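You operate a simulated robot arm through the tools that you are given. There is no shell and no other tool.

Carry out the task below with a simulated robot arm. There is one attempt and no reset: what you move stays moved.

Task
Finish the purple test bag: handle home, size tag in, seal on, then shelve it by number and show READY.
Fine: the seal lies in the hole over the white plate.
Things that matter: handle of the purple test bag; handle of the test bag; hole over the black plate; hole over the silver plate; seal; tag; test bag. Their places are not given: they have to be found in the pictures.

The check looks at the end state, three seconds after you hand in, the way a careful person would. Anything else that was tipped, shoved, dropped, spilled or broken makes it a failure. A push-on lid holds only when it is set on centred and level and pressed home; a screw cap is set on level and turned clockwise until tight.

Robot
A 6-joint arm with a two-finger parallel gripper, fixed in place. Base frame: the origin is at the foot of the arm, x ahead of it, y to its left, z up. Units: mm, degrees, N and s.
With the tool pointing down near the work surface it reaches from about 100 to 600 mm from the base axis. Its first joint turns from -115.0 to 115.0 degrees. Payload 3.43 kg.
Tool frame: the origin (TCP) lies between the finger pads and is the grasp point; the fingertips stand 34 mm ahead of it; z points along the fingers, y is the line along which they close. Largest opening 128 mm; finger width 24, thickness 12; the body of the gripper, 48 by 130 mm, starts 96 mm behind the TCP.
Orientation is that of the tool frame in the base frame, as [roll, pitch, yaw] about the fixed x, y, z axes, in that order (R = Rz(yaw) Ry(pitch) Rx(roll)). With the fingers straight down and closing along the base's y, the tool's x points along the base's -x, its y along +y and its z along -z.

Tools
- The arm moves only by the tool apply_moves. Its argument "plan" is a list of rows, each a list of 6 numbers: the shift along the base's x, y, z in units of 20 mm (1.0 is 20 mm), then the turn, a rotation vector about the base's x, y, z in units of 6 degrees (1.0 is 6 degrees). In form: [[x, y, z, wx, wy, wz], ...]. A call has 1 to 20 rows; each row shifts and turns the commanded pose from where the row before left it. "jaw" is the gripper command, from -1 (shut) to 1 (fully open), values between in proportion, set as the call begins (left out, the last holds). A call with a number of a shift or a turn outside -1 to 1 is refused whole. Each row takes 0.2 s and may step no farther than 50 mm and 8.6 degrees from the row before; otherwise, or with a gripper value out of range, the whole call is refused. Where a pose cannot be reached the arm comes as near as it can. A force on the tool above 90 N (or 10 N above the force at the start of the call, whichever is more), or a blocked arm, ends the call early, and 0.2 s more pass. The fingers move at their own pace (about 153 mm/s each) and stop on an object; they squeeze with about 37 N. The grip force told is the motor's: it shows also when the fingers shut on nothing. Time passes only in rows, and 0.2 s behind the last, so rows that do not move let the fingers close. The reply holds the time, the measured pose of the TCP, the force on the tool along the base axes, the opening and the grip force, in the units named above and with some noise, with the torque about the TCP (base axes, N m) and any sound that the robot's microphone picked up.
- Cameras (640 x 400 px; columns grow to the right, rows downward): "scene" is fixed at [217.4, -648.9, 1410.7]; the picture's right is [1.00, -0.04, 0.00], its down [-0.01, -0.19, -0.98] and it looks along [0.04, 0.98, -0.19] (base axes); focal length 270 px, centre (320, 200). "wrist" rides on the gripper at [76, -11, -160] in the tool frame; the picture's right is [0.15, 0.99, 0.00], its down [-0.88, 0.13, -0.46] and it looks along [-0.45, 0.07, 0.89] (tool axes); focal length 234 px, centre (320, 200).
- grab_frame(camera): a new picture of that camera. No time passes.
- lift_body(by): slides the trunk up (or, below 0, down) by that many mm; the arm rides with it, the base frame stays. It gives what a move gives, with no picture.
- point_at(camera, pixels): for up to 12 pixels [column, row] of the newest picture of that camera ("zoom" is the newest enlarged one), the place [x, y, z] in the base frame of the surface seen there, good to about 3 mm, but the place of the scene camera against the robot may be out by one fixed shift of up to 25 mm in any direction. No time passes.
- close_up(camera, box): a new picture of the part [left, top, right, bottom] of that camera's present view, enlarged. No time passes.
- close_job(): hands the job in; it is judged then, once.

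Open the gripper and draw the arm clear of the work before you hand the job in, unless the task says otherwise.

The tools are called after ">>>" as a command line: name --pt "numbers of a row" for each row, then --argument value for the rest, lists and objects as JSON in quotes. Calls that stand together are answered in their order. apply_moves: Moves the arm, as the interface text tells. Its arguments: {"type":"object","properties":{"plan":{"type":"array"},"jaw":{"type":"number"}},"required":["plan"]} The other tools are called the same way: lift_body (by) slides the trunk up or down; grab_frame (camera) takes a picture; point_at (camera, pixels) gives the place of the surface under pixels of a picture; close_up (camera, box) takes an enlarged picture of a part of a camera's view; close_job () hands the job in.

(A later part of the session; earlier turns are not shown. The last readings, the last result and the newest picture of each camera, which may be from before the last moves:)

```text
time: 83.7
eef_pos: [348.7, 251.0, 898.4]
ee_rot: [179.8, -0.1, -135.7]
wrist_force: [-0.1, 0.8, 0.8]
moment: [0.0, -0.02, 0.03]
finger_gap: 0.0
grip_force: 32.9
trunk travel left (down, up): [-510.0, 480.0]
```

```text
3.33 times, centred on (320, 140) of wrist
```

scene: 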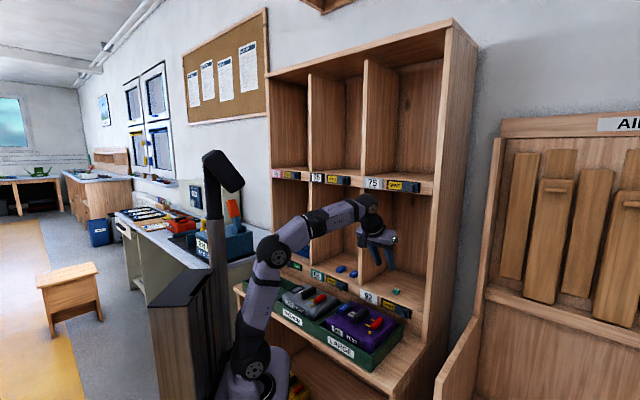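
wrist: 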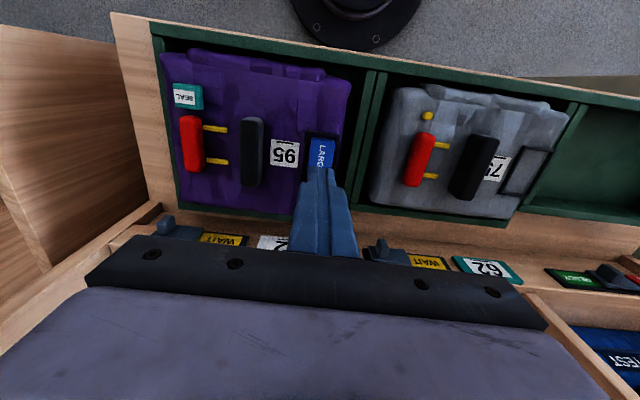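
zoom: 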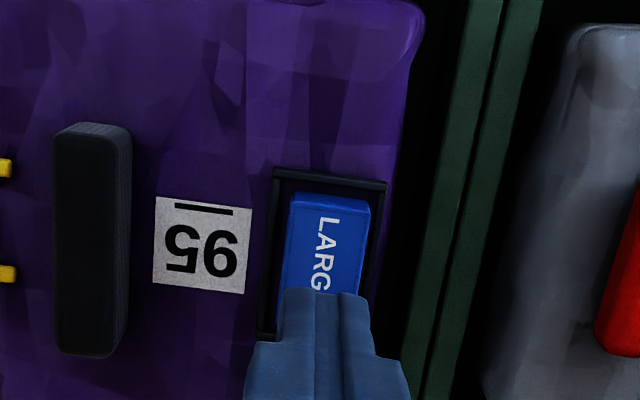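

The tag lies inside the frame with a gap on each side. Pressing down on it gently.

>>> apply_moves --pt "0 0 -0.9 0 0 0" --pt "0 0 -0.9 0 0 0" --pt "0 0 -0.7 0 0 0"

>>> apply_moves --pt "0 0 -0.1 0 0 0" --pt "0 0 -0.05 0 0 0"

>>> apply_moves --pt "0 0 -0.05 0 0 0" --pt "0 0 -0.05 0 0 0"

```text
time: 84.5
eef_pos: [348.5, 249.6, 847.9]
ee_rot: [179.9, -0.2, -135.6]
wrist_force: [-0.3, -0.4, 0.6]
moment: [-0.01, -0.01, -0.05]
finger_gap: 0.0
grip_force: 32.7
trunk travel left (down, up): [-510.0, 480.0]
```

```text
time: 85.1
eef_pos: [348.9, 250.7, 845.5]
ee_rot: [179.8, 0.0, -135.6]
wrist_force: [0.9, -1.1, 2.4]
moment: [-0.01, 0.01, 0.04]
finger_gap: 0.0
grip_force: 33.0
trunk travel left (down, up): [-510.0, 480.0]
```

```text
time: 85.7
eef_pos: [348.0, 251.0, 845.8]
ee_rot: [180.0, 0.1, -135.7]
wrist_force: [-0.2, -1.5, 14.3]
moment: [-0.02, -0.02, 0.0]
finger_gap: 0.0
grip_force: 33.4
trunk travel left (down, up): [-510.0, 480.0]
```

14 N on the tag; a final small press, then rise and measure the black carry bar for gripping.

>>> apply_moves --pt "0 0 -0.05 0 0 0" --pt "0 0 -0.03 0 0 0"

>>> apply_moves --pt "0 0 0.6 0 0 0" --pt "0 0 0.9 0 0 0" --pt "0.3 -0.7 0.9 0 0 0" --pt "0.3 -0.7 0.9 0 0 0" --pt "0.3 -0.7 0.9 0 0 0" --pt "0 0 0.5 0 0 0"

>>> grab_frame --camera "wrist"

>>> close_up --camera "wrist" --box '[220, 80, 380, 190]'

```text
time: 86.3
eef_pos: [349.6, 250.4, 845.8]
ee_rot: [180.0, 0.4, -135.6]
wrist_force: [2.4, -2.6, 31.2]
moment: [-0.02, -0.04, 0.0]
finger_gap: 0.0
grip_force: 33.1
trunk travel left (down, up): [-510.0, 480.0]
```

```text
time: 87.7
eef_pos: [367.3, 207.3, 936.8]
ee_rot: [179.9, -0.1, -135.6]
wrist_force: [-1.1, -0.6, -0.6]
moment: [0.03, 0.0, 0.01]
finger_gap: 0.1
grip_force: 33.2
trunk travel left (down, up): [-510.0, 480.0]
```

```text
taken
```

wrist: 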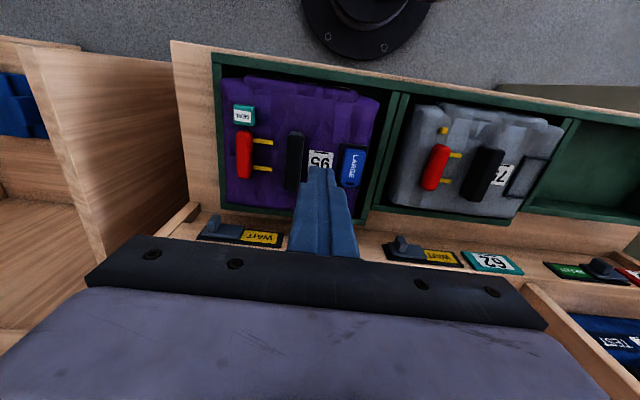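

```text
3.64 times, centred on (300, 135) of wrist
```

zoom: 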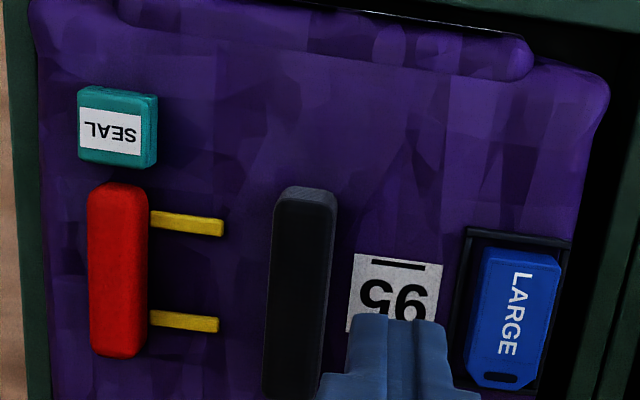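

Everything on the bag looks right: seal on its stud, tag centred in the frame. Measuring the black bar and bag outline.

>>> point_at --camera "zoom" --pixels '[[307, 197], [300, 290], [292, 388], [278, 290], [324, 290], [130, 330], [300, 120], [35, 60], [600, 75], [45, 395], [520, 60], [350, 230]]'

>>> point_at --camera "wrist" --pixels '[[222, 80], [378, 100], [225, 205], [360, 215], [300, 72], [290, 212], [375, 215], [216, 60], [402, 95], [240, 225], [205, 230], [215, 218]]'

```text
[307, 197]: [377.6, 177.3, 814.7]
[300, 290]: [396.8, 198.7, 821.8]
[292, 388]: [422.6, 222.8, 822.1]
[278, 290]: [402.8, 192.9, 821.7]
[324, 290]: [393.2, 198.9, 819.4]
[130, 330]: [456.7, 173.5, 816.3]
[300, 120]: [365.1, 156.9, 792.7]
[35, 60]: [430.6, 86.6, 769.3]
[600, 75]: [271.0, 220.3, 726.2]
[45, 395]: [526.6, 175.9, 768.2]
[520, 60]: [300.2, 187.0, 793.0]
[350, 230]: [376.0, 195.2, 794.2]
```

```text
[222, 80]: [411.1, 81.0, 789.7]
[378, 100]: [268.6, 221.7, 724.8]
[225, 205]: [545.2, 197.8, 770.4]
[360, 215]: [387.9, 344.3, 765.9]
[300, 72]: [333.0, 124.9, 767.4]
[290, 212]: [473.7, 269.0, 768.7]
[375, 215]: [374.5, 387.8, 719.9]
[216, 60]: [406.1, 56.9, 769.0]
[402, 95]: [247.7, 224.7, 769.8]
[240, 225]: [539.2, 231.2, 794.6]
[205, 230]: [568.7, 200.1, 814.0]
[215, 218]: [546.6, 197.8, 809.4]
```

The bar is centred at u≈145, c≈421 and the tray floor is z≈722, so the bag is ~73 mm tall. I'll raise the trunk 60 mm, then tilt the tool ~33° above the bar for a grip that will also suit the upper hole.

>>> lift_body --by 60

>>> apply_moves --pt "0.2 -0.1 -0.6 0.7 -0.714 0" --pt "0.25 -0.12 -0.7 0.7 -0.714 0" --pt "0.25 -0.12 -0.7 0.7 -0.714 0" --pt "0.25 -0.12 -0.7 0.7 -0.714 0" --pt "0.25 -0.12 -0.7 0.7 -0.714 0" --pt "0.13 -0.04 -0.7 0.35 -0.357 0" --pt "0 0 -0.7 0 0 0" --jaw -0.375

>>> grab_frame --camera "wrist"

>>> close_up --camera "wrist" --box '[240, 70, 400, 200]'

```text
time: 88.7
eef_pos: [366.8, 208.0, 996.0]
ee_rot: [180.0, -0.1, -135.5]
wrist_force: [0.5, 1.1, 0.1]
moment: [0.01, -0.03, 0.0]
finger_gap: 0.0
grip_force: 32.8
trunk travel left (down, up): [-570.0, 420.0]
```

```text
time: 90.3
eef_pos: [393.7, 195.1, 900.3]
ee_rot: [179.9, 33.0, -135.6]
wrist_force: [-0.1, -0.7, 1.3]
moment: [0.0, -0.03, 0.0]
finger_gap: 40.0
grip_force: 0.1
trunk travel left (down, up): [-570.0, 420.0]
```

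```text
taken
```

wrist: 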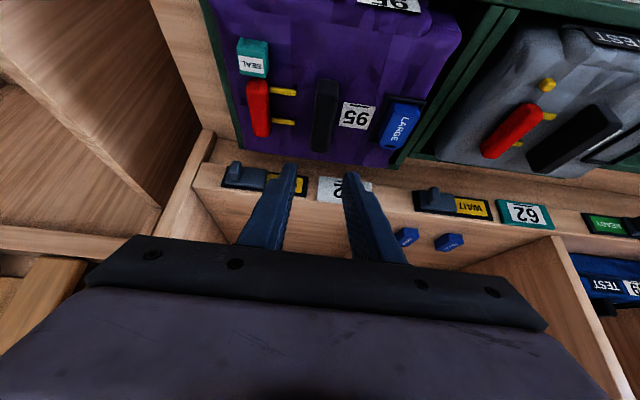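

```text
3.08 times, centred on (320, 135) of wrist
```

zoom: 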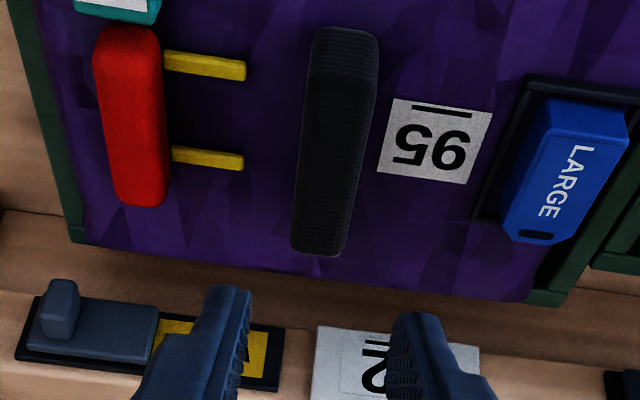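

The bar lies along u≈145.5, parallel to the tool. Shifting 1 mm and descending around it.

>>> apply_moves --pt "0.04 -0.04 -0.9 0 0 0" --pt "0 0 -0.9 0 0 0" --pt "0 0 -0.9 0 0 0" --pt "0 0 -0.6 0 0 0"

>>> close_up --camera "wrist" --box '[240, 100, 400, 220]'

>>> close_up --camera "scene" --box '[330, 280, 400, 345]'

```text
time: 91.3
eef_pos: [395.3, 195.0, 834.2]
ee_rot: [179.9, 32.9, -135.6]
wrist_force: [-0.2, 0.6, 0.3]
moment: [0.01, 0.01, 0.0]
finger_gap: 39.9
grip_force: 0.1
trunk travel left (down, up): [-570.0, 420.0]
```

```text
3.33 times, centred on (320, 160) of wrist
```

zoom: 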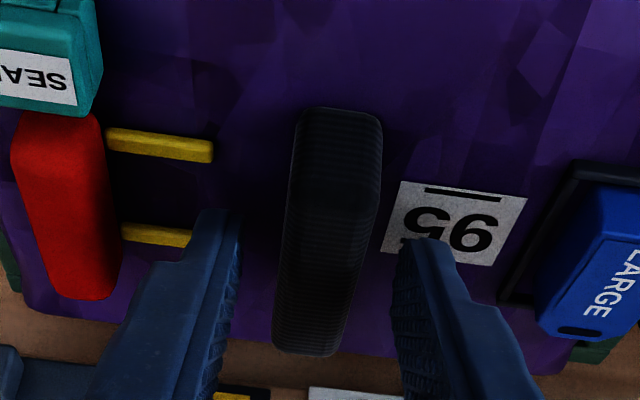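

```text
6.15 times, centred on (365, 312) of scene
```

zoom: 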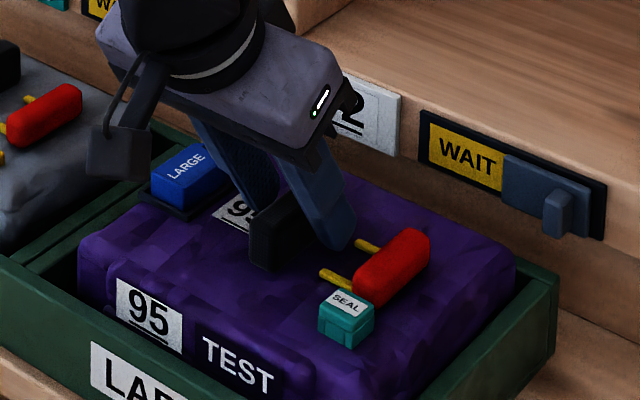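

The fingers straddle the bar cleanly. Closing.

>>> apply_moves --pt "0 0 0 0 0 0" --pt "0 0 0 0 0 0" --pt "0 0 0 0 0 0" --jaw -1

>>> apply_moves --pt "0 0 0.1 0 0 0" --pt "0 0 0.2 0 0 0" --pt "0 0 0.2 0 0 0"

>>> close_up --camera "wrist" --box '[240, 100, 400, 220]'

>>> close_up --camera "scene" --box '[330, 280, 400, 345]'

```text
time: 92.1
eef_pos: [394.7, 194.3, 834.4]
ee_rot: [179.9, 32.9, -135.7]
wrist_force: [1.3, -0.5, -0.8]
moment: [0.23, -0.46, 0.44]
finger_gap: 19.4
grip_force: 36.8
trunk travel left (down, up): [-570.0, 420.0]
```

```text
time: 92.9
eef_pos: [394.0, 196.3, 842.8]
ee_rot: [179.8, 32.8, -135.7]
wrist_force: [-0.5, -0.1, -13.0]
moment: [-0.07, 0.08, 0.03]
finger_gap: 19.7
grip_force: 37.1
trunk travel left (down, up): [-570.0, 420.0]
```

```text
3.33 times, centred on (320, 160) of wrist
```

zoom: 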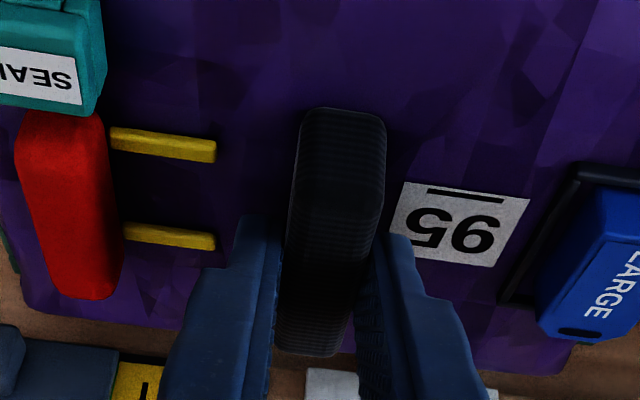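

```text
6.15 times, centred on (365, 312) of scene
```

zoom: 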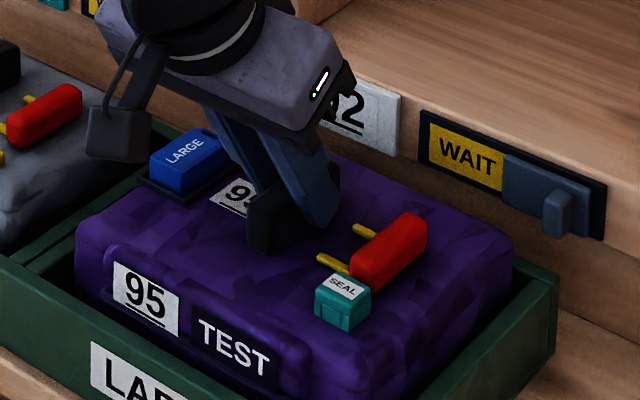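

The bag is lifting (13 N weight, no slip visible). Raising it further with the trunk, first a short step.

>>> lift_body --by 40

>>> close_up --camera "wrist" --box '[240, 100, 400, 220]'

>>> close_up --camera "scene" --box '[310, 260, 410, 350]'

```text
time: 93.7
eef_pos: [394.6, 196.4, 884.9]
ee_rot: [179.8, 32.8, -135.6]
wrist_force: [0.0, -0.4, -13.9]
moment: [-0.1, 0.08, 0.01]
finger_gap: 19.8
grip_force: 37.0
trunk travel left (down, up): [-610.0, 380.0]
```

```text
3.33 times, centred on (320, 160) of wrist
```

zoom: 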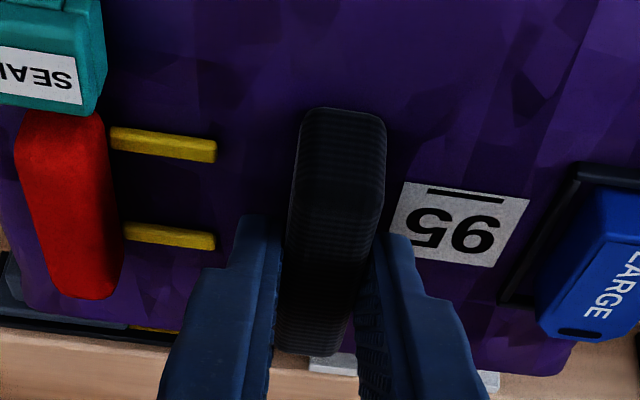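

```text
4.44 times, centred on (360, 305) of scene
```

zoom: 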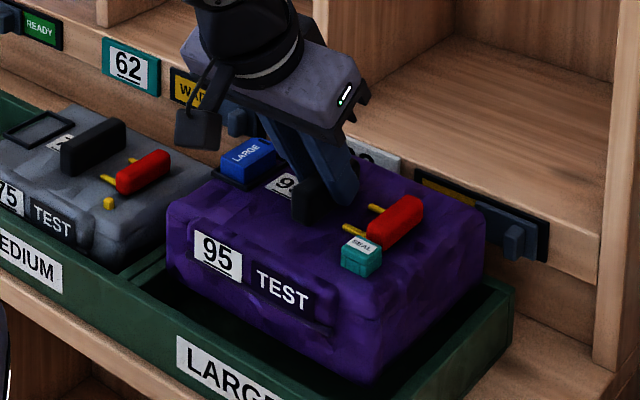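

The bag hangs level and clear of the tray rim. Raising another 90 mm to clear the other bags and knobs.

>>> lift_body --by 95

>>> grab_frame --camera "wrist"

>>> grab_frame --camera "scene"

```text
time: 95.0
eef_pos: [396.8, 195.6, 977.9]
ee_rot: [179.8, 32.8, -135.6]
wrist_force: [0.1, -0.2, -12.6]
moment: [-0.13, 0.06, -0.02]
finger_gap: 19.8
grip_force: 36.9
trunk travel left (down, up): [-705.0, 285.0]
```

```text
taken
```

wrist: 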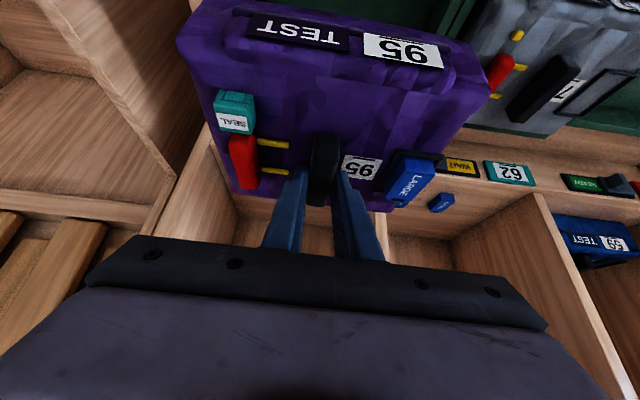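

```text
taken
```

scene: 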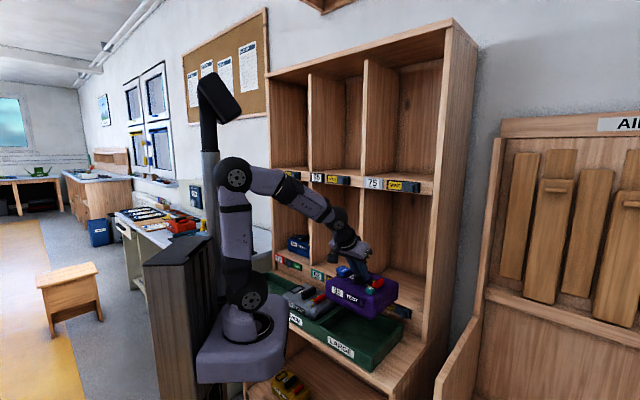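

Moving laterally along −u to in front of the middle column.

>>> apply_moves --pt "-0.2 0.2 0 0 0 0" --pt "-0.4 0.39 0 0 0 0" --pt "-0.55 0.54 0 0 0 0" --pt "-0.55 0.54 0 0 0 0" --pt "-0.55 0.54 0 0 0 0" --pt "-0.55 0.54 0 0 0 0" --pt "-0.55 0.54 0 0 0 0" --pt "-0.55 0.54 0 0 0 0" --pt "-0.55 0.54 0 0 0 0" --pt "-0.55 0.54 0 0 0 0" --pt "-0.55 0.54 0 0 0 0" --pt "-0.55 0.54 0 0 0 0" --pt "-0.55 0.54 0 0 0 0" --pt "-0.55 0.54 0 0 0 0" --pt "-0.55 0.54 0 0 0 0" --pt "-0.55 0.54 0 0 0 0" --pt "-0.4 0.39 0 0 0 0" --pt "-0.2 0.2 0 0 0 0"

>>> grab_frame --camera "wrist"

>>> grab_frame --camera "scene"

```text
time: 98.8
eef_pos: [216.8, 370.8, 978.5]
ee_rot: [179.9, 32.8, -135.6]
wrist_force: [-0.2, 0.4, -12.7]
moment: [-0.11, 0.06, 0.03]
finger_gap: 19.4
grip_force: 36.9
trunk travel left (down, up): [-705.0, 285.0]
```

```text
taken
```

wrist: 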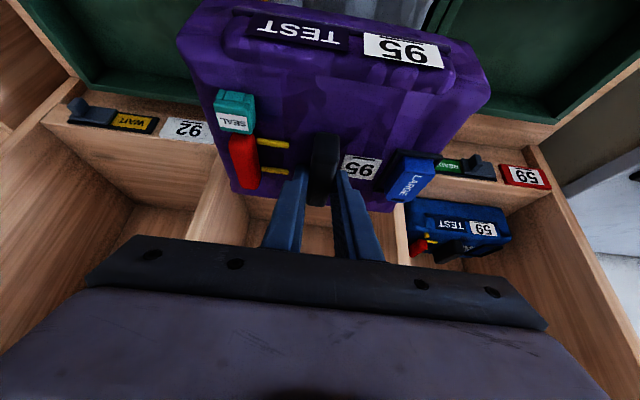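

```text
taken
```

scene: 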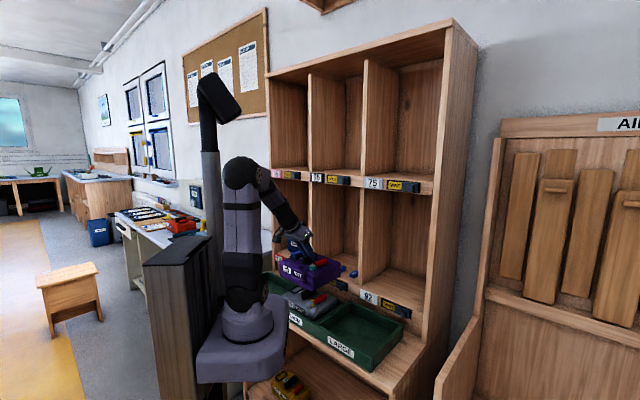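

At u≈−105. Now I'll use the scene picture to compare upper and lower floor heights and divider positions (relative measurement cancels the fixed shift).

>>> close_up --camera "scene" --box '[290, 120, 390, 200]'

>>> point_at --camera "scene" --pixels '[[335, 170], [345, 171], [350, 172], [355, 173], [390, 285], [405, 285], [410, 270], [385, 172], [400, 175], [430, 300], [380, 265], [345, 165]]'

```text
5.00 times, centred on (340, 160) of scene
```

zoom: 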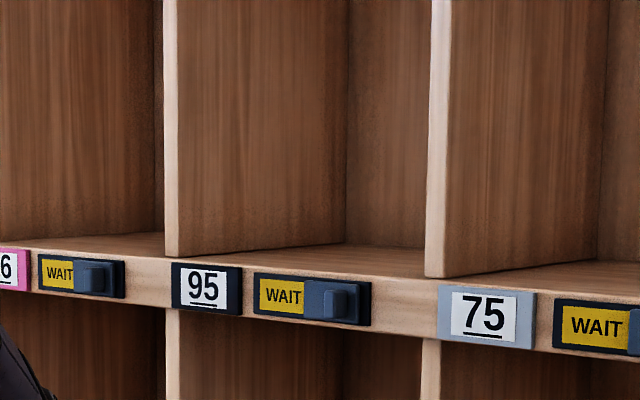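

```text
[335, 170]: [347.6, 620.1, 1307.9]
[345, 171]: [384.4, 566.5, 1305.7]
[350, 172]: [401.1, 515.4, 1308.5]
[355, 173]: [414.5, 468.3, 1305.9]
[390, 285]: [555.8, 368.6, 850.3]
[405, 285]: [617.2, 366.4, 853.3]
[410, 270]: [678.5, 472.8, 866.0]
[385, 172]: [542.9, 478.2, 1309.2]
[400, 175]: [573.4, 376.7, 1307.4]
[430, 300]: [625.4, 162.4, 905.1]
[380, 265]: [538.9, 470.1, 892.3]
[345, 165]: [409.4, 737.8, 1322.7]
```

Upper floor ≈1306.5 in the scene frame vs 851.5 for the lower (828.7 by wrist), so the upper floor is really ≈1284. Now the divider edges and the slider's parts.

>>> point_at --camera "zoom" --pixels '[[167, 230], [176, 230], [172, 100], [429, 250], [446, 250], [437, 100], [205, 288], [282, 295], [330, 300], [335, 300], [360, 300], [300, 250]]'

>>> point_at --camera "scene" --pixels '[[308, 200], [362, 215], [309, 100], [364, 110], [305, 205], [365, 230], [330, 95], [345, 90], [320, 130], [355, 150], [340, 60], [300, 60]]'

```text
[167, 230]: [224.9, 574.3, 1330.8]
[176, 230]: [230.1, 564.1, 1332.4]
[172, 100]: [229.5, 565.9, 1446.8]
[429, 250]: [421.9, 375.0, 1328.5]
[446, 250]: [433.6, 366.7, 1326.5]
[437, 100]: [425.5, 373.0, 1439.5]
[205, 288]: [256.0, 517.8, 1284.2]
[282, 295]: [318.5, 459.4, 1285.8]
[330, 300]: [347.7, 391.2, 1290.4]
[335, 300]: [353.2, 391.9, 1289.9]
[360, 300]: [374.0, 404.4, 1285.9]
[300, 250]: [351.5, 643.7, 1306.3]
```

```text
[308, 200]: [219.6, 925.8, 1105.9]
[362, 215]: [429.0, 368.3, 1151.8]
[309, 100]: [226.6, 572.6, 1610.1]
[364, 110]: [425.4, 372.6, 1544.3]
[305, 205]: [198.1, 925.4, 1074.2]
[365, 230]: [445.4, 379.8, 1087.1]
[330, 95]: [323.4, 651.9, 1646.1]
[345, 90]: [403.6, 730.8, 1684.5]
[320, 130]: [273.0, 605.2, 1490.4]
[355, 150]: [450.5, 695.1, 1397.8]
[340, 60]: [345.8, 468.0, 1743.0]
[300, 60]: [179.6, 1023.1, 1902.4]
```

Interior of the upper middle hole spans u −230 to +39, floor z≈1284; the 95 knob tip is near c≈522, u≈−25, z≈1268. The bag's far edge is c≈505, so it is safe to raise the trunk to the top.

>>> lift_body --by 150

>>> lift_body --by 135

>>> grab_frame --camera "wrist"

>>> grab_frame --camera "scene"

```text
time: 100.6
eef_pos: [217.8, 370.9, 1128.6]
ee_rot: [179.9, 32.9, -135.5]
wrist_force: [0.1, 0.6, -12.9]
moment: [-0.09, 0.12, -0.01]
finger_gap: 19.9
grip_force: 36.8
trunk travel left (down, up): [-855.0, 135.0]
```

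```text
time: 102.2
eef_pos: [218.2, 371.5, 1263.7]
ee_rot: [179.9, 32.8, -135.6]
wrist_force: [-0.8, -0.2, -12.1]
moment: [-0.08, 0.14, -0.04]
finger_gap: 19.5
grip_force: 37.3
trunk travel left (down, up): [-990.0, 0.0]
```

```text
taken
```

wrist: 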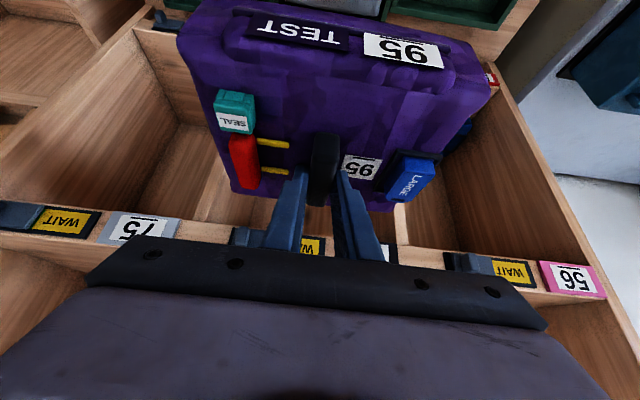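

```text
taken
```

scene: 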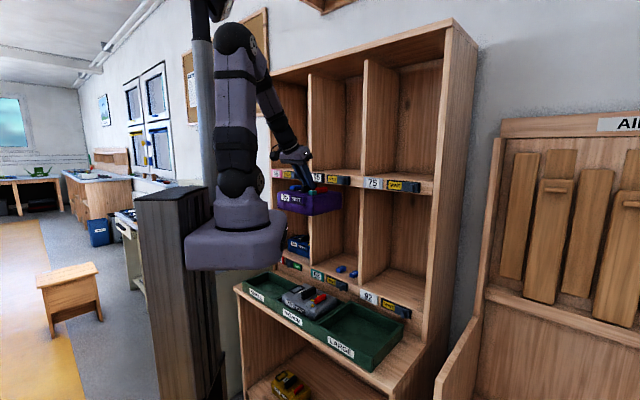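

All parts still in place. Checking how level the bag hangs by points on its top surface.

>>> point_at --camera "wrist" --pixels '[[215, 75], [470, 100], [300, 110], [380, 110], [290, 185], [375, 190], [245, 190], [385, 207], [200, 55], [480, 95], [320, 140], [235, 100]]'

```text
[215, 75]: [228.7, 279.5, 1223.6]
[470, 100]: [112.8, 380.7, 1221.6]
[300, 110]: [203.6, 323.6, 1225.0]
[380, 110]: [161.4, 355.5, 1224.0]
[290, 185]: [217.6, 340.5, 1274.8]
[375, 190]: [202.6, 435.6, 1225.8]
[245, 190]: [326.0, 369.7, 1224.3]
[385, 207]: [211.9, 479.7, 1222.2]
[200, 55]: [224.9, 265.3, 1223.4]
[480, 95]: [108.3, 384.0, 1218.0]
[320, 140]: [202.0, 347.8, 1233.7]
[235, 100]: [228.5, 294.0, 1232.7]
```

The bag is level (top z≈1224 front and back) with its bottom ≈112 mm below the TCP. Raising with the arm so the bottom clears the upper floor.

>>> apply_moves --pt "0 0 0.3 0 0 0" --pt "0 0 0.6 0 0 0" --pt "0 0 0.7 0 0 0" --pt "0 0 0.7 0 0 0" --pt "0 0 0.7 0 0 0" --pt "0 0 0.7 0 0 0" --pt "0 0 0.7 0 0 0" --pt "0 0 0.7 0 0 0" --pt "0 0 0.7 0 0 0" --pt "0 0 0.7 0 0 0" --pt "0 0 0.5 0 0 0" --pt "0 0 0.2 0 0 0"

>>> grab_frame --camera "wrist"

>>> close_up --camera "scene" --box '[250, 100, 400, 220]'

```text
time: 104.8
eef_pos: [217.9, 371.7, 1408.8]
ee_rot: [179.9, 32.7, -135.6]
wrist_force: [-0.3, 0.8, -12.7]
moment: [-0.1, 0.06, 0.03]
finger_gap: 19.6
grip_force: 36.6
trunk travel left (down, up): [-990.0, 0.0]
```

```text
taken
```

wrist: 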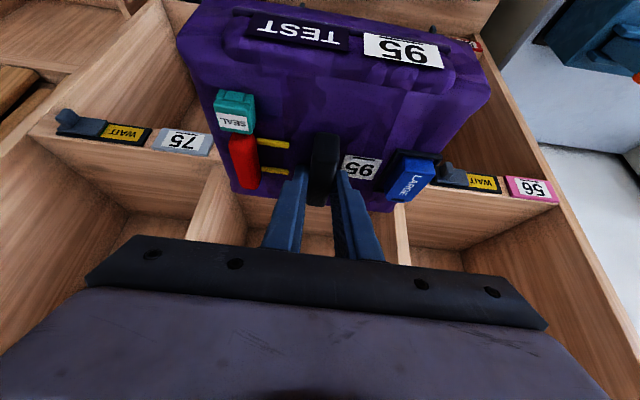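

```text
3.33 times, centred on (325, 160) of scene
```

zoom: 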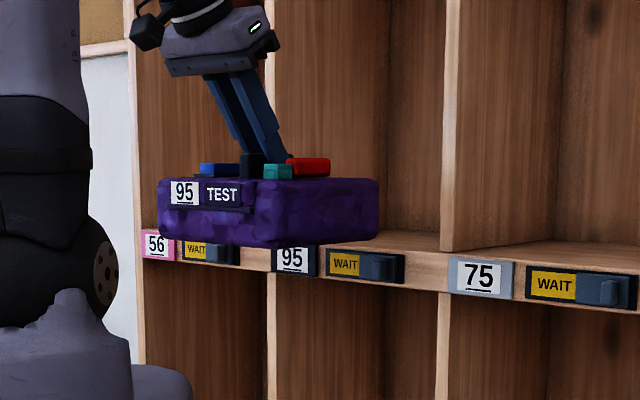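

Bag bottom is at about 1297. Verifying the actual floor height and divider positions from this wrist view before moving in.

>>> point_at --camera "wrist" --pixels '[[150, 175], [120, 160], [470, 215], [450, 205], [215, 190], [205, 210], [400, 220], [405, 240], [225, 195], [240, 215], [300, 225], [185, 160]]'

```text
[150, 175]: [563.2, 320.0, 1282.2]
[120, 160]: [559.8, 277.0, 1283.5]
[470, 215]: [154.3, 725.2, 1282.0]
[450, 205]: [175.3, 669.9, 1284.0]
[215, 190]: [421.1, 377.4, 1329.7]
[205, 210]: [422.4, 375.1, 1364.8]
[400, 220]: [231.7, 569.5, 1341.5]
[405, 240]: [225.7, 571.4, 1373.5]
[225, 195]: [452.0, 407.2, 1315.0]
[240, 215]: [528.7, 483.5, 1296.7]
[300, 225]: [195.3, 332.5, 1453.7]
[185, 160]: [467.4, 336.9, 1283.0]
```

Floor confirmed at ≈1283, interior u −231…37. Moving the bag in along n, centring it (u→−97), first half of the way.

>>> apply_moves --pt "0.3 0.2 0 0 0 0" --pt "0.55 0.45 0 0 0 0" --pt "0.55 0.45 0 0 0 0" --pt "0.55 0.45 0 0 0 0" --pt "0.5 0.51 0 0 0 0" --pt "0.5 0.51 0 0 0 0" --pt "0.5 0.51 0 0 0 0" --pt "0.5 0.51 0 0 0 0" --pt "0.3 0.31 0 0 0 0"

>>> grab_frame --camera "wrist"

>>> close_up --camera "scene" --box '[270, 100, 400, 210]'

```text
time: 106.8
eef_pos: [302.1, 449.0, 1406.1]
ee_rot: [179.8, 32.8, -135.6]
wrist_force: [0.0, -0.1, -12.2]
moment: [-0.11, 0.1, -0.01]
finger_gap: 19.5
grip_force: 37.1
trunk travel left (down, up): [-990.0, 0.0]
```

```text
taken
```

wrist: 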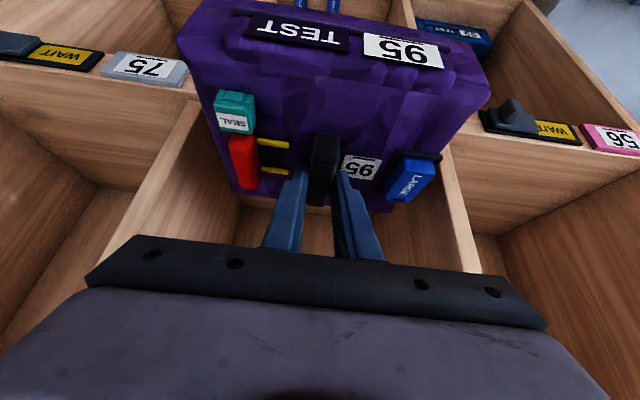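

```text
3.64 times, centred on (335, 155) of scene
```

zoom: 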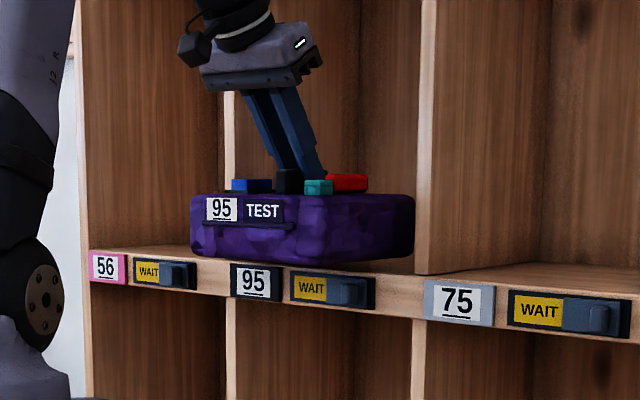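

The bag is entering between the dividers with good margin on both sides. Continuing another ~100 mm.

>>> apply_moves --pt "0.3 0.31 0 0 0 0" --pt "0.5 0.51 0 0 0 0" --pt "0.5 0.51 0 0 0 0" --pt "0.5 0.51 0 0 0 0" --pt "0.5 0.51 0 0 0 0" --pt "0.5 0.51 0 0 0 0" --pt "0.4 0.41 0 0 0 0"

>>> grab_frame --camera "wrist"

>>> close_up --camera "scene" --box '[270, 100, 400, 210]'

```text
time: 108.4
eef_pos: [366.7, 515.3, 1405.4]
ee_rot: [180.0, 32.7, -135.6]
wrist_force: [0.0, -0.2, -12.4]
moment: [-0.08, 0.08, 0.03]
finger_gap: 19.8
grip_force: 37.4
trunk travel left (down, up): [-990.0, 0.0]
```

```text
taken
```

wrist: 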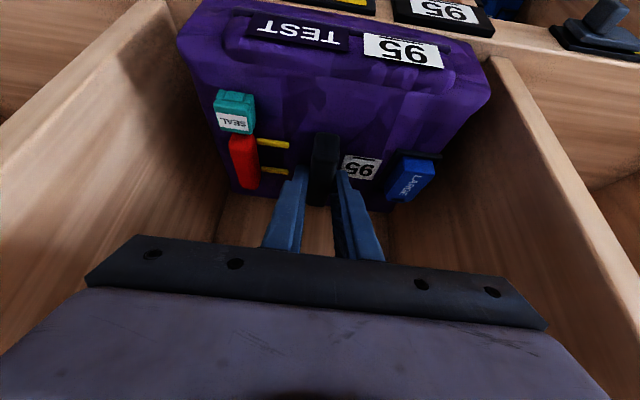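

```text
3.64 times, centred on (335, 155) of scene
```

zoom: 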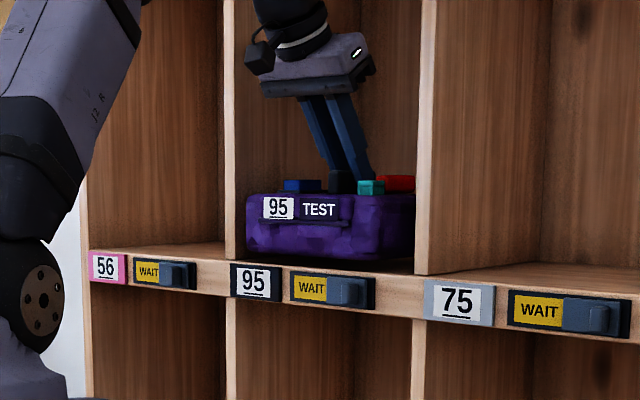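

Front of the bag is at about c=555, right at the floor edge. Going in 16 mm more, then lowering gently to the floor.

>>> apply_moves --pt "0.28 0.285 0 0 0 0" --pt "0.28 0.285 0 0 0 0"

>>> apply_moves --pt "0 0 -0.15 0 0 0" --pt "0 0 -0.15 0 0 0"

>>> apply_moves --pt "0 0 -0.1 0 0 0" --pt "0 0 -0.05 0 0 0"

>>> close_up --camera "scene" --box '[290, 120, 390, 200]'

```text
time: 109.0
eef_pos: [378.5, 525.5, 1404.9]
ee_rot: [179.8, 32.6, -135.6]
wrist_force: [0.4, 0.4, -12.8]
moment: [-0.13, 0.12, -0.04]
finger_gap: 19.8
grip_force: 36.7
trunk travel left (down, up): [-990.0, 0.0]
```

```text
time: 109.6
eef_pos: [377.6, 526.1, 1400.8]
ee_rot: [179.9, 32.8, -135.6]
wrist_force: [-1.1, 0.4, -13.0]
moment: [-0.08, 0.09, -0.04]
finger_gap: 19.8
grip_force: 36.3
trunk travel left (down, up): [-990.0, 0.0]
```

```text
time: 110.2
eef_pos: [376.8, 526.8, 1397.7]
ee_rot: [179.9, 32.8, -135.6]
wrist_force: [0.2, -0.5, -12.3]
moment: [-0.07, 0.1, 0.0]
finger_gap: 19.8
grip_force: 36.8
trunk travel left (down, up): [-990.0, 0.0]
```

```text
5.00 times, centred on (340, 160) of scene
```

zoom: 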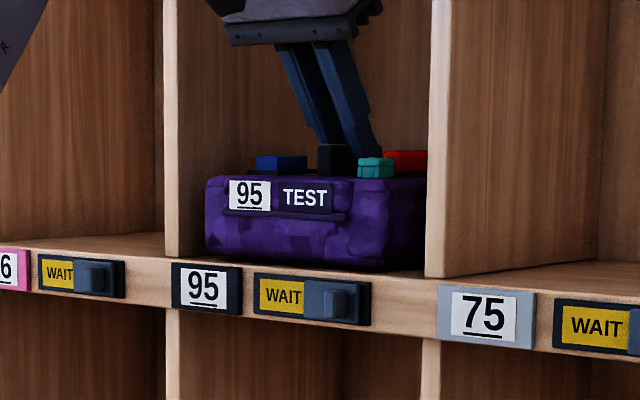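

Still bearing 12 N; lowering in 2 mm steps until the weight transfers.

>>> apply_moves --pt "0 0 -0.08 0 0 0"

>>> apply_moves --pt "0 0 -0.08 0 0 0"

>>> apply_moves --pt "0 0 -0.06 0 0 0"

```text
time: 110.6
eef_pos: [378.3, 525.4, 1395.8]
ee_rot: [179.9, 32.8, -135.6]
wrist_force: [-0.2, 0.6, -12.3]
moment: [-0.1, 0.09, -0.03]
finger_gap: 19.8
grip_force: 36.7
trunk travel left (down, up): [-990.0, 0.0]
```

```text
time: 111.0
eef_pos: [378.5, 526.6, 1395.6]
ee_rot: [179.9, 32.8, -135.6]
wrist_force: [-0.5, -0.3, -12.9]
moment: [-0.1, 0.09, 0.03]
finger_gap: 19.8
grip_force: 37.1
trunk travel left (down, up): [-990.0, 0.0]
```

```text
time: 111.4
eef_pos: [377.9, 526.4, 1393.9]
ee_rot: [179.8, 32.7, -135.6]
wrist_force: [0.1, -0.3, -11.7]
moment: [-0.07, -0.06, -0.04]
finger_gap: 20.1
grip_force: 37.2
trunk travel left (down, up): [-990.0, 0.0]
```

Starting to touch (11.7 N). Continuing in tiny steps.

>>> apply_moves --pt "0 0 -0.06 0 0 0"

>>> apply_moves --pt "0 0 -0.05 0 0 0"

>>> apply_moves --pt "0 0 -0.05 0 0 0"

```text
time: 111.8
eef_pos: [377.9, 526.4, 1394.2]
ee_rot: [180.0, 33.0, -135.6]
wrist_force: [1.4, 1.4, -5.8]
moment: [-0.54, 0.16, 0.07]
finger_gap: 19.7
grip_force: 36.9
trunk travel left (down, up): [-990.0, 0.0]
```

```text
time: 112.2
eef_pos: [378.2, 525.6, 1394.4]
ee_rot: [179.8, 33.0, -135.6]
wrist_force: [2.1, 2.2, 0.1]
moment: [-0.8, 0.44, 0.1]
finger_gap: 20.0
grip_force: 37.1
trunk travel left (down, up): [-990.0, 0.0]
```

```text
time: 112.6
eef_pos: [377.6, 526.1, 1394.0]
ee_rot: [179.8, 33.1, -135.7]
wrist_force: [2.8, 3.7, 6.2]
moment: [-0.86, 0.57, 0.03]
finger_gap: 19.8
grip_force: 37.2
trunk travel left (down, up): [-990.0, 0.0]
```

Weight is on the floor (+6 N). Relaxing 1 mm, then opening the fingers.

>>> apply_moves --pt "0 0 0.05 0 0 0"

>>> apply_moves --pt "0 0 0 0 0 0" --pt "0 0 0 0 0 0" --jaw -0.38

>>> close_up --camera "wrist" --box '[200, 60, 440, 230]'

```text
time: 113.0
eef_pos: [378.2, 525.5, 1394.5]
ee_rot: [179.8, 33.1, -135.7]
wrist_force: [3.4, 2.1, 2.3]
moment: [0.81, -1.01, -0.01]
finger_gap: 20.0
grip_force: 36.8
trunk travel left (down, up): [-990.0, 0.0]
```

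```text
time: 113.6
eef_pos: [376.3, 525.6, 1392.5]
ee_rot: [179.9, 32.7, -135.6]
wrist_force: [0.2, 0.3, 0.0]
moment: [0.01, 0.03, -0.02]
finger_gap: 39.8
grip_force: 0.1
trunk travel left (down, up): [-990.0, 0.0]
```

```text
2.35 times, centred on (320, 145) of wrist
```

zoom: 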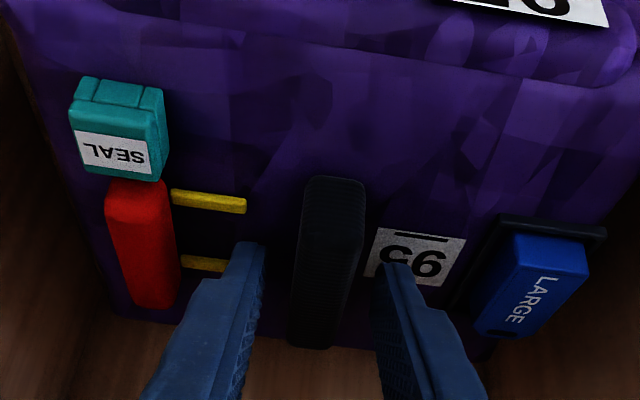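

The bag stands in the hole with all parts in place. Rising clear of the bar and backing out.

>>> apply_moves --pt "0 0 0.5 0 0 0" --pt "0 0 0.9 0 0 0" --pt "0 0 0.9 0 0 0" --pt "-0.3 -0.31 0.3 0 0 0" --pt "-0.67 -0.68 0 0 0 0" --pt "-0.67 -0.68 0 0 0 0" --pt "-0.67 -0.68 0 0 0 0" --pt "-0.67 -0.68 0 0 0 0" --pt "-0.67 -0.68 0 0 0 0" --pt "-0.67 -0.68 0 0 0 0" --pt "-0.67 -0.68 0 0 0 0" --pt "-0.67 -0.68 0 0 0 0" --pt "-0.67 -0.68 0 0 0 0"

>>> grab_frame --camera "wrist"

>>> close_up --camera "scene" --box '[290, 120, 390, 200]'

```text
time: 116.4
eef_pos: [249.1, 395.1, 1445.5]
ee_rot: [179.9, 33.0, -135.6]
wrist_force: [-1.4, 0.3, -0.9]
moment: [0.01, -0.02, -0.02]
finger_gap: 39.8
grip_force: 0.1
trunk travel left (down, up): [-990.0, 0.0]
```

```text
taken
```

wrist: 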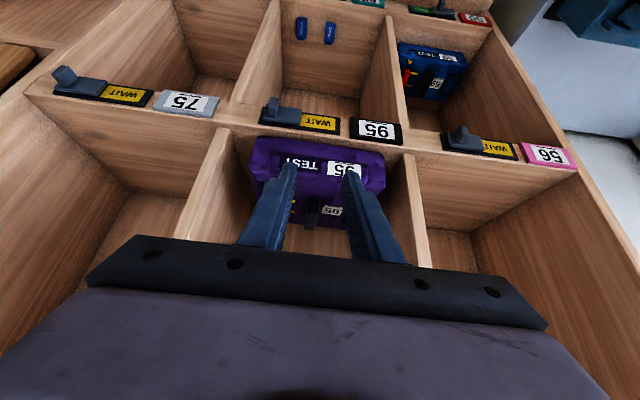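

```text
5.00 times, centred on (340, 160) of scene
```

zoom: 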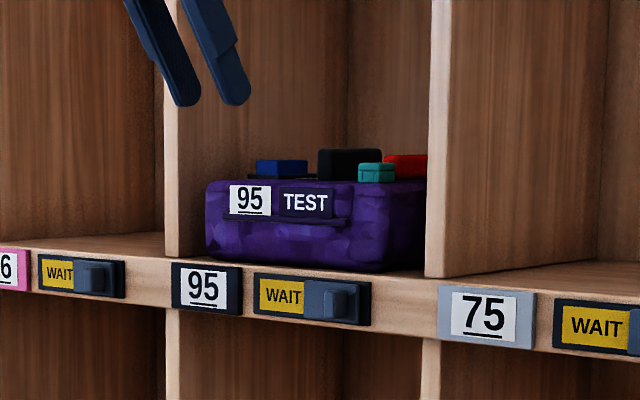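

Bag shelved in the hole over the black 95 plate. Now the READY slider: enlarging it in the wrist view.

>>> close_up --camera "wrist" --box '[245, 80, 355, 150]'

>>> close_up --camera "scene" --box '[335, 165, 370, 190]'

>>> close_up --camera "scene" --box '[275, 250, 315, 280]'

```text
5.71 times, centred on (300, 115) of wrist
```

zoom: 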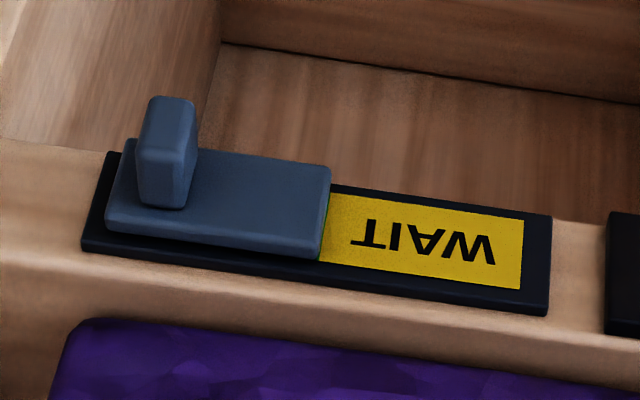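

```text
16.00 times, centred on (352, 178) of scene
```

zoom: 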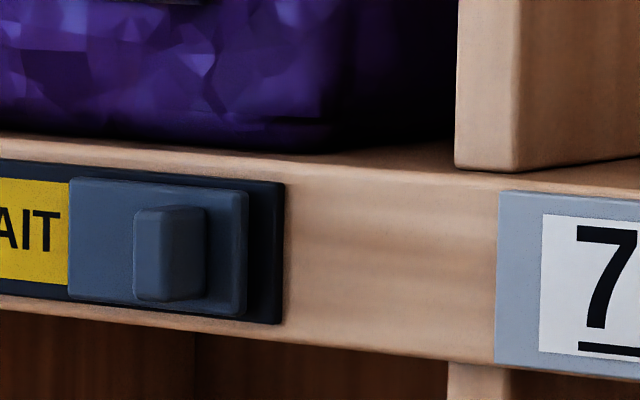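

```text
13.33 times, centred on (295, 265) of scene
```

zoom: 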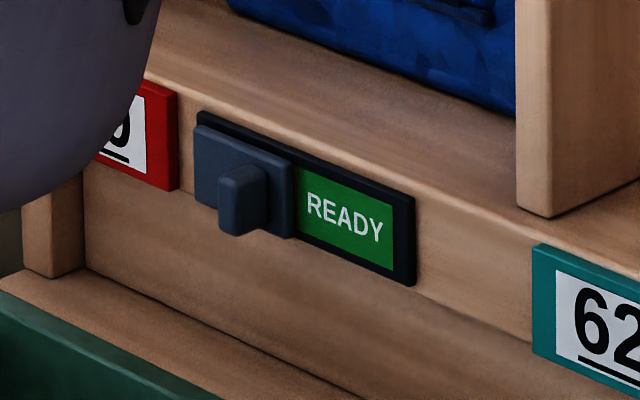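

Measuring the knob and slot in the wrist view.

>>> close_up --camera "wrist" --box '[245, 80, 355, 150]'

>>> point_at --camera "zoom" --pixels '[[165, 110], [175, 125], [165, 160], [165, 195], [145, 170], [190, 170], [115, 220], [320, 180], [315, 245], [250, 210], [430, 245], [540, 230]]'

>>> point_at --camera "zoom" --pixels '[[100, 180], [95, 245], [540, 300], [120, 165], [130, 150], [300, 160], [325, 170], [110, 235], [150, 105], [185, 105], [150, 200], [180, 205]]'

```text
5.71 times, centred on (300, 115) of wrist
```

zoom: 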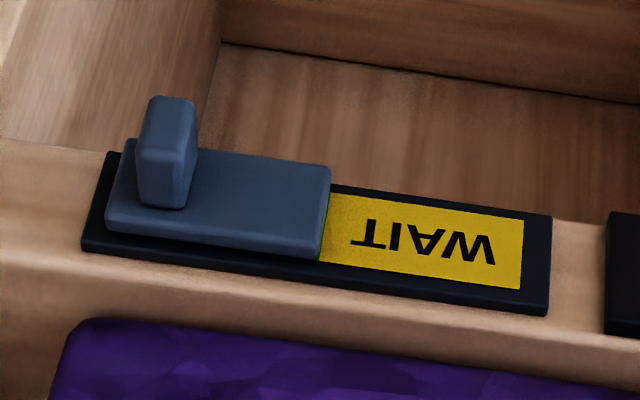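

```text
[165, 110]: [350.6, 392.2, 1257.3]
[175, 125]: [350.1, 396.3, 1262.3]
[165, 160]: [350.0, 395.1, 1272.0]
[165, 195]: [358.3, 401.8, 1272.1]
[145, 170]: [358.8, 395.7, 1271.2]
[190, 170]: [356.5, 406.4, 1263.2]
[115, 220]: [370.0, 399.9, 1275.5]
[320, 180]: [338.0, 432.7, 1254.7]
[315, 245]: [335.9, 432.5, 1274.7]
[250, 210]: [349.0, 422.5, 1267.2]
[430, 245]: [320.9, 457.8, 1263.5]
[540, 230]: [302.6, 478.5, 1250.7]
```

```text
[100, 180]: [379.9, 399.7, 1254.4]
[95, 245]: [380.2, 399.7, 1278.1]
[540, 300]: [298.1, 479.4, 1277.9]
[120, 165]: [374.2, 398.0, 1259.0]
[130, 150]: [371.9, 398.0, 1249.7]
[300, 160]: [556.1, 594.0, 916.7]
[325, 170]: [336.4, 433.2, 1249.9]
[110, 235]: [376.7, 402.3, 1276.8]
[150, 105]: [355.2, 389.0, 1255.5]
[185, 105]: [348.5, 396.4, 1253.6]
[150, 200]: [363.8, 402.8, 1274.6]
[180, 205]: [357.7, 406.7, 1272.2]
```

Knob: u≈−24 (12 mm wide), tip c≈525, z 1252–1274; slider face c≈545; slot runs u −8…−119. I'll come in front of it with the fingers open, straddling the knob.

>>> apply_moves --pt "0.366 -0.216 -0.864 0 0 0" --pt "0.366 -0.216 -0.864 0 0 0" --pt "0.366 -0.216 -0.864 0 0 0" --pt "0.366 -0.216 -0.864 0 0 0" --pt "0.366 -0.216 -0.864 0 0 0" --pt "0.366 -0.216 -0.864 0 0 0" --pt "0.366 -0.216 -0.864 0 0 0" --pt "0.366 -0.216 -0.864 0 0 0" --pt "0.366 -0.216 -0.864 0 0 0"

>>> grab_frame --camera "wrist"

>>> close_up --camera "wrist" --box '[250, 110, 400, 210]'

>>> close_up --camera "scene" --box '[310, 140, 390, 200]'

```text
time: 118.4
eef_pos: [315.5, 358.2, 1289.5]
ee_rot: [179.8, 32.9, -135.5]
wrist_force: [0.0, 0.7, 1.3]
moment: [0.0, -0.02, 0.0]
finger_gap: 39.9
grip_force: 0.2
trunk travel left (down, up): [-990.0, 0.0]
```

```text
taken
```

wrist: 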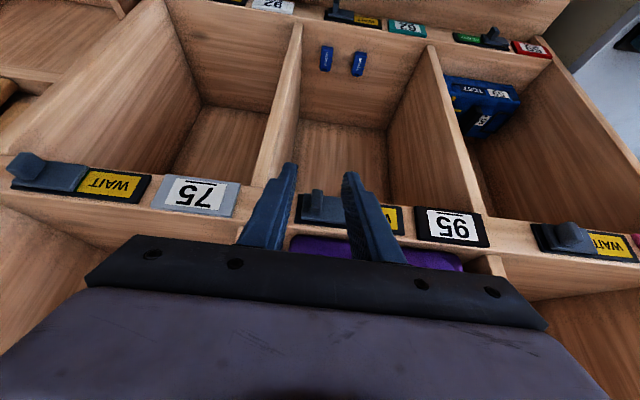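

```text
4.00 times, centred on (325, 160) of wrist
```

zoom: 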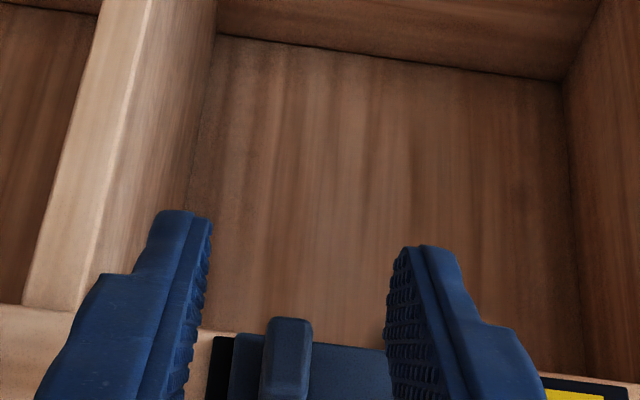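

```text
6.67 times, centred on (350, 170) of scene
```

zoom: 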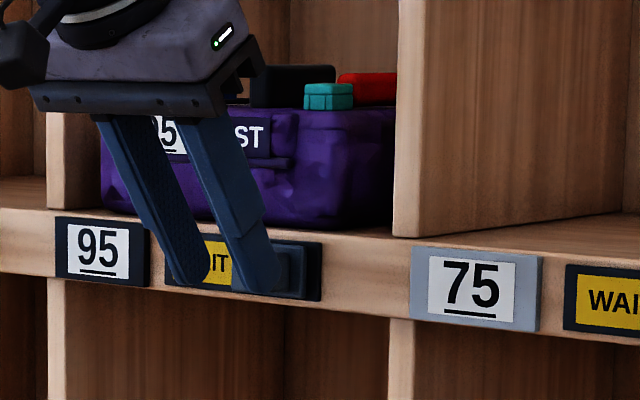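

Fingers straddle the knob's line (knob at zoom x≈288 vs finger midpoint ≈298, within 2 mm). Advancing so the tips flank the knob.

>>> apply_moves --pt "0.4 0.41 0 0 0 0" --pt "0.45 0.46 -0.03 0 0 0" --pt "0.4 0.41 0 0 0 0"

>>> close_up --camera "wrist" --box '[250, 130, 400, 230]'

>>> close_up --camera "scene" --box '[320, 150, 380, 200]'

```text
time: 119.2
eef_pos: [340.8, 383.2, 1287.9]
ee_rot: [179.9, 32.9, -135.7]
wrist_force: [0.6, -0.9, 0.6]
moment: [0.0, -0.01, -0.01]
finger_gap: 39.8
grip_force: 0.1
trunk travel left (down, up): [-990.0, 0.0]
```

```text
4.00 times, centred on (325, 180) of wrist
```

zoom: 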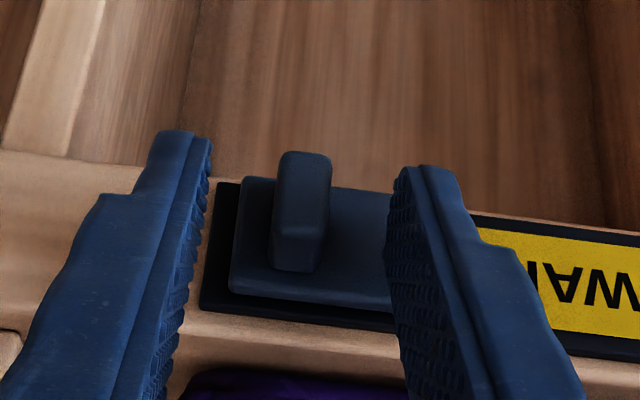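

```text
8.00 times, centred on (350, 175) of scene
```

zoom: 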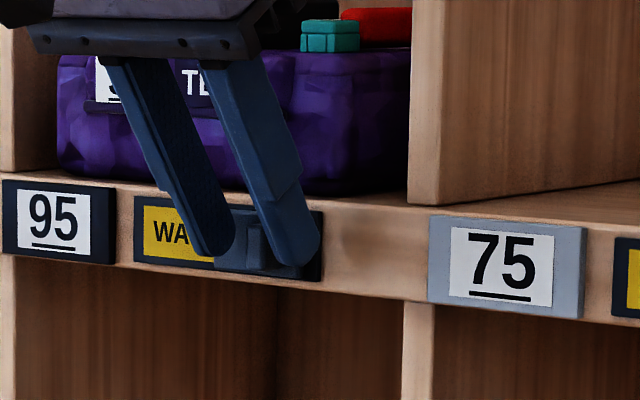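

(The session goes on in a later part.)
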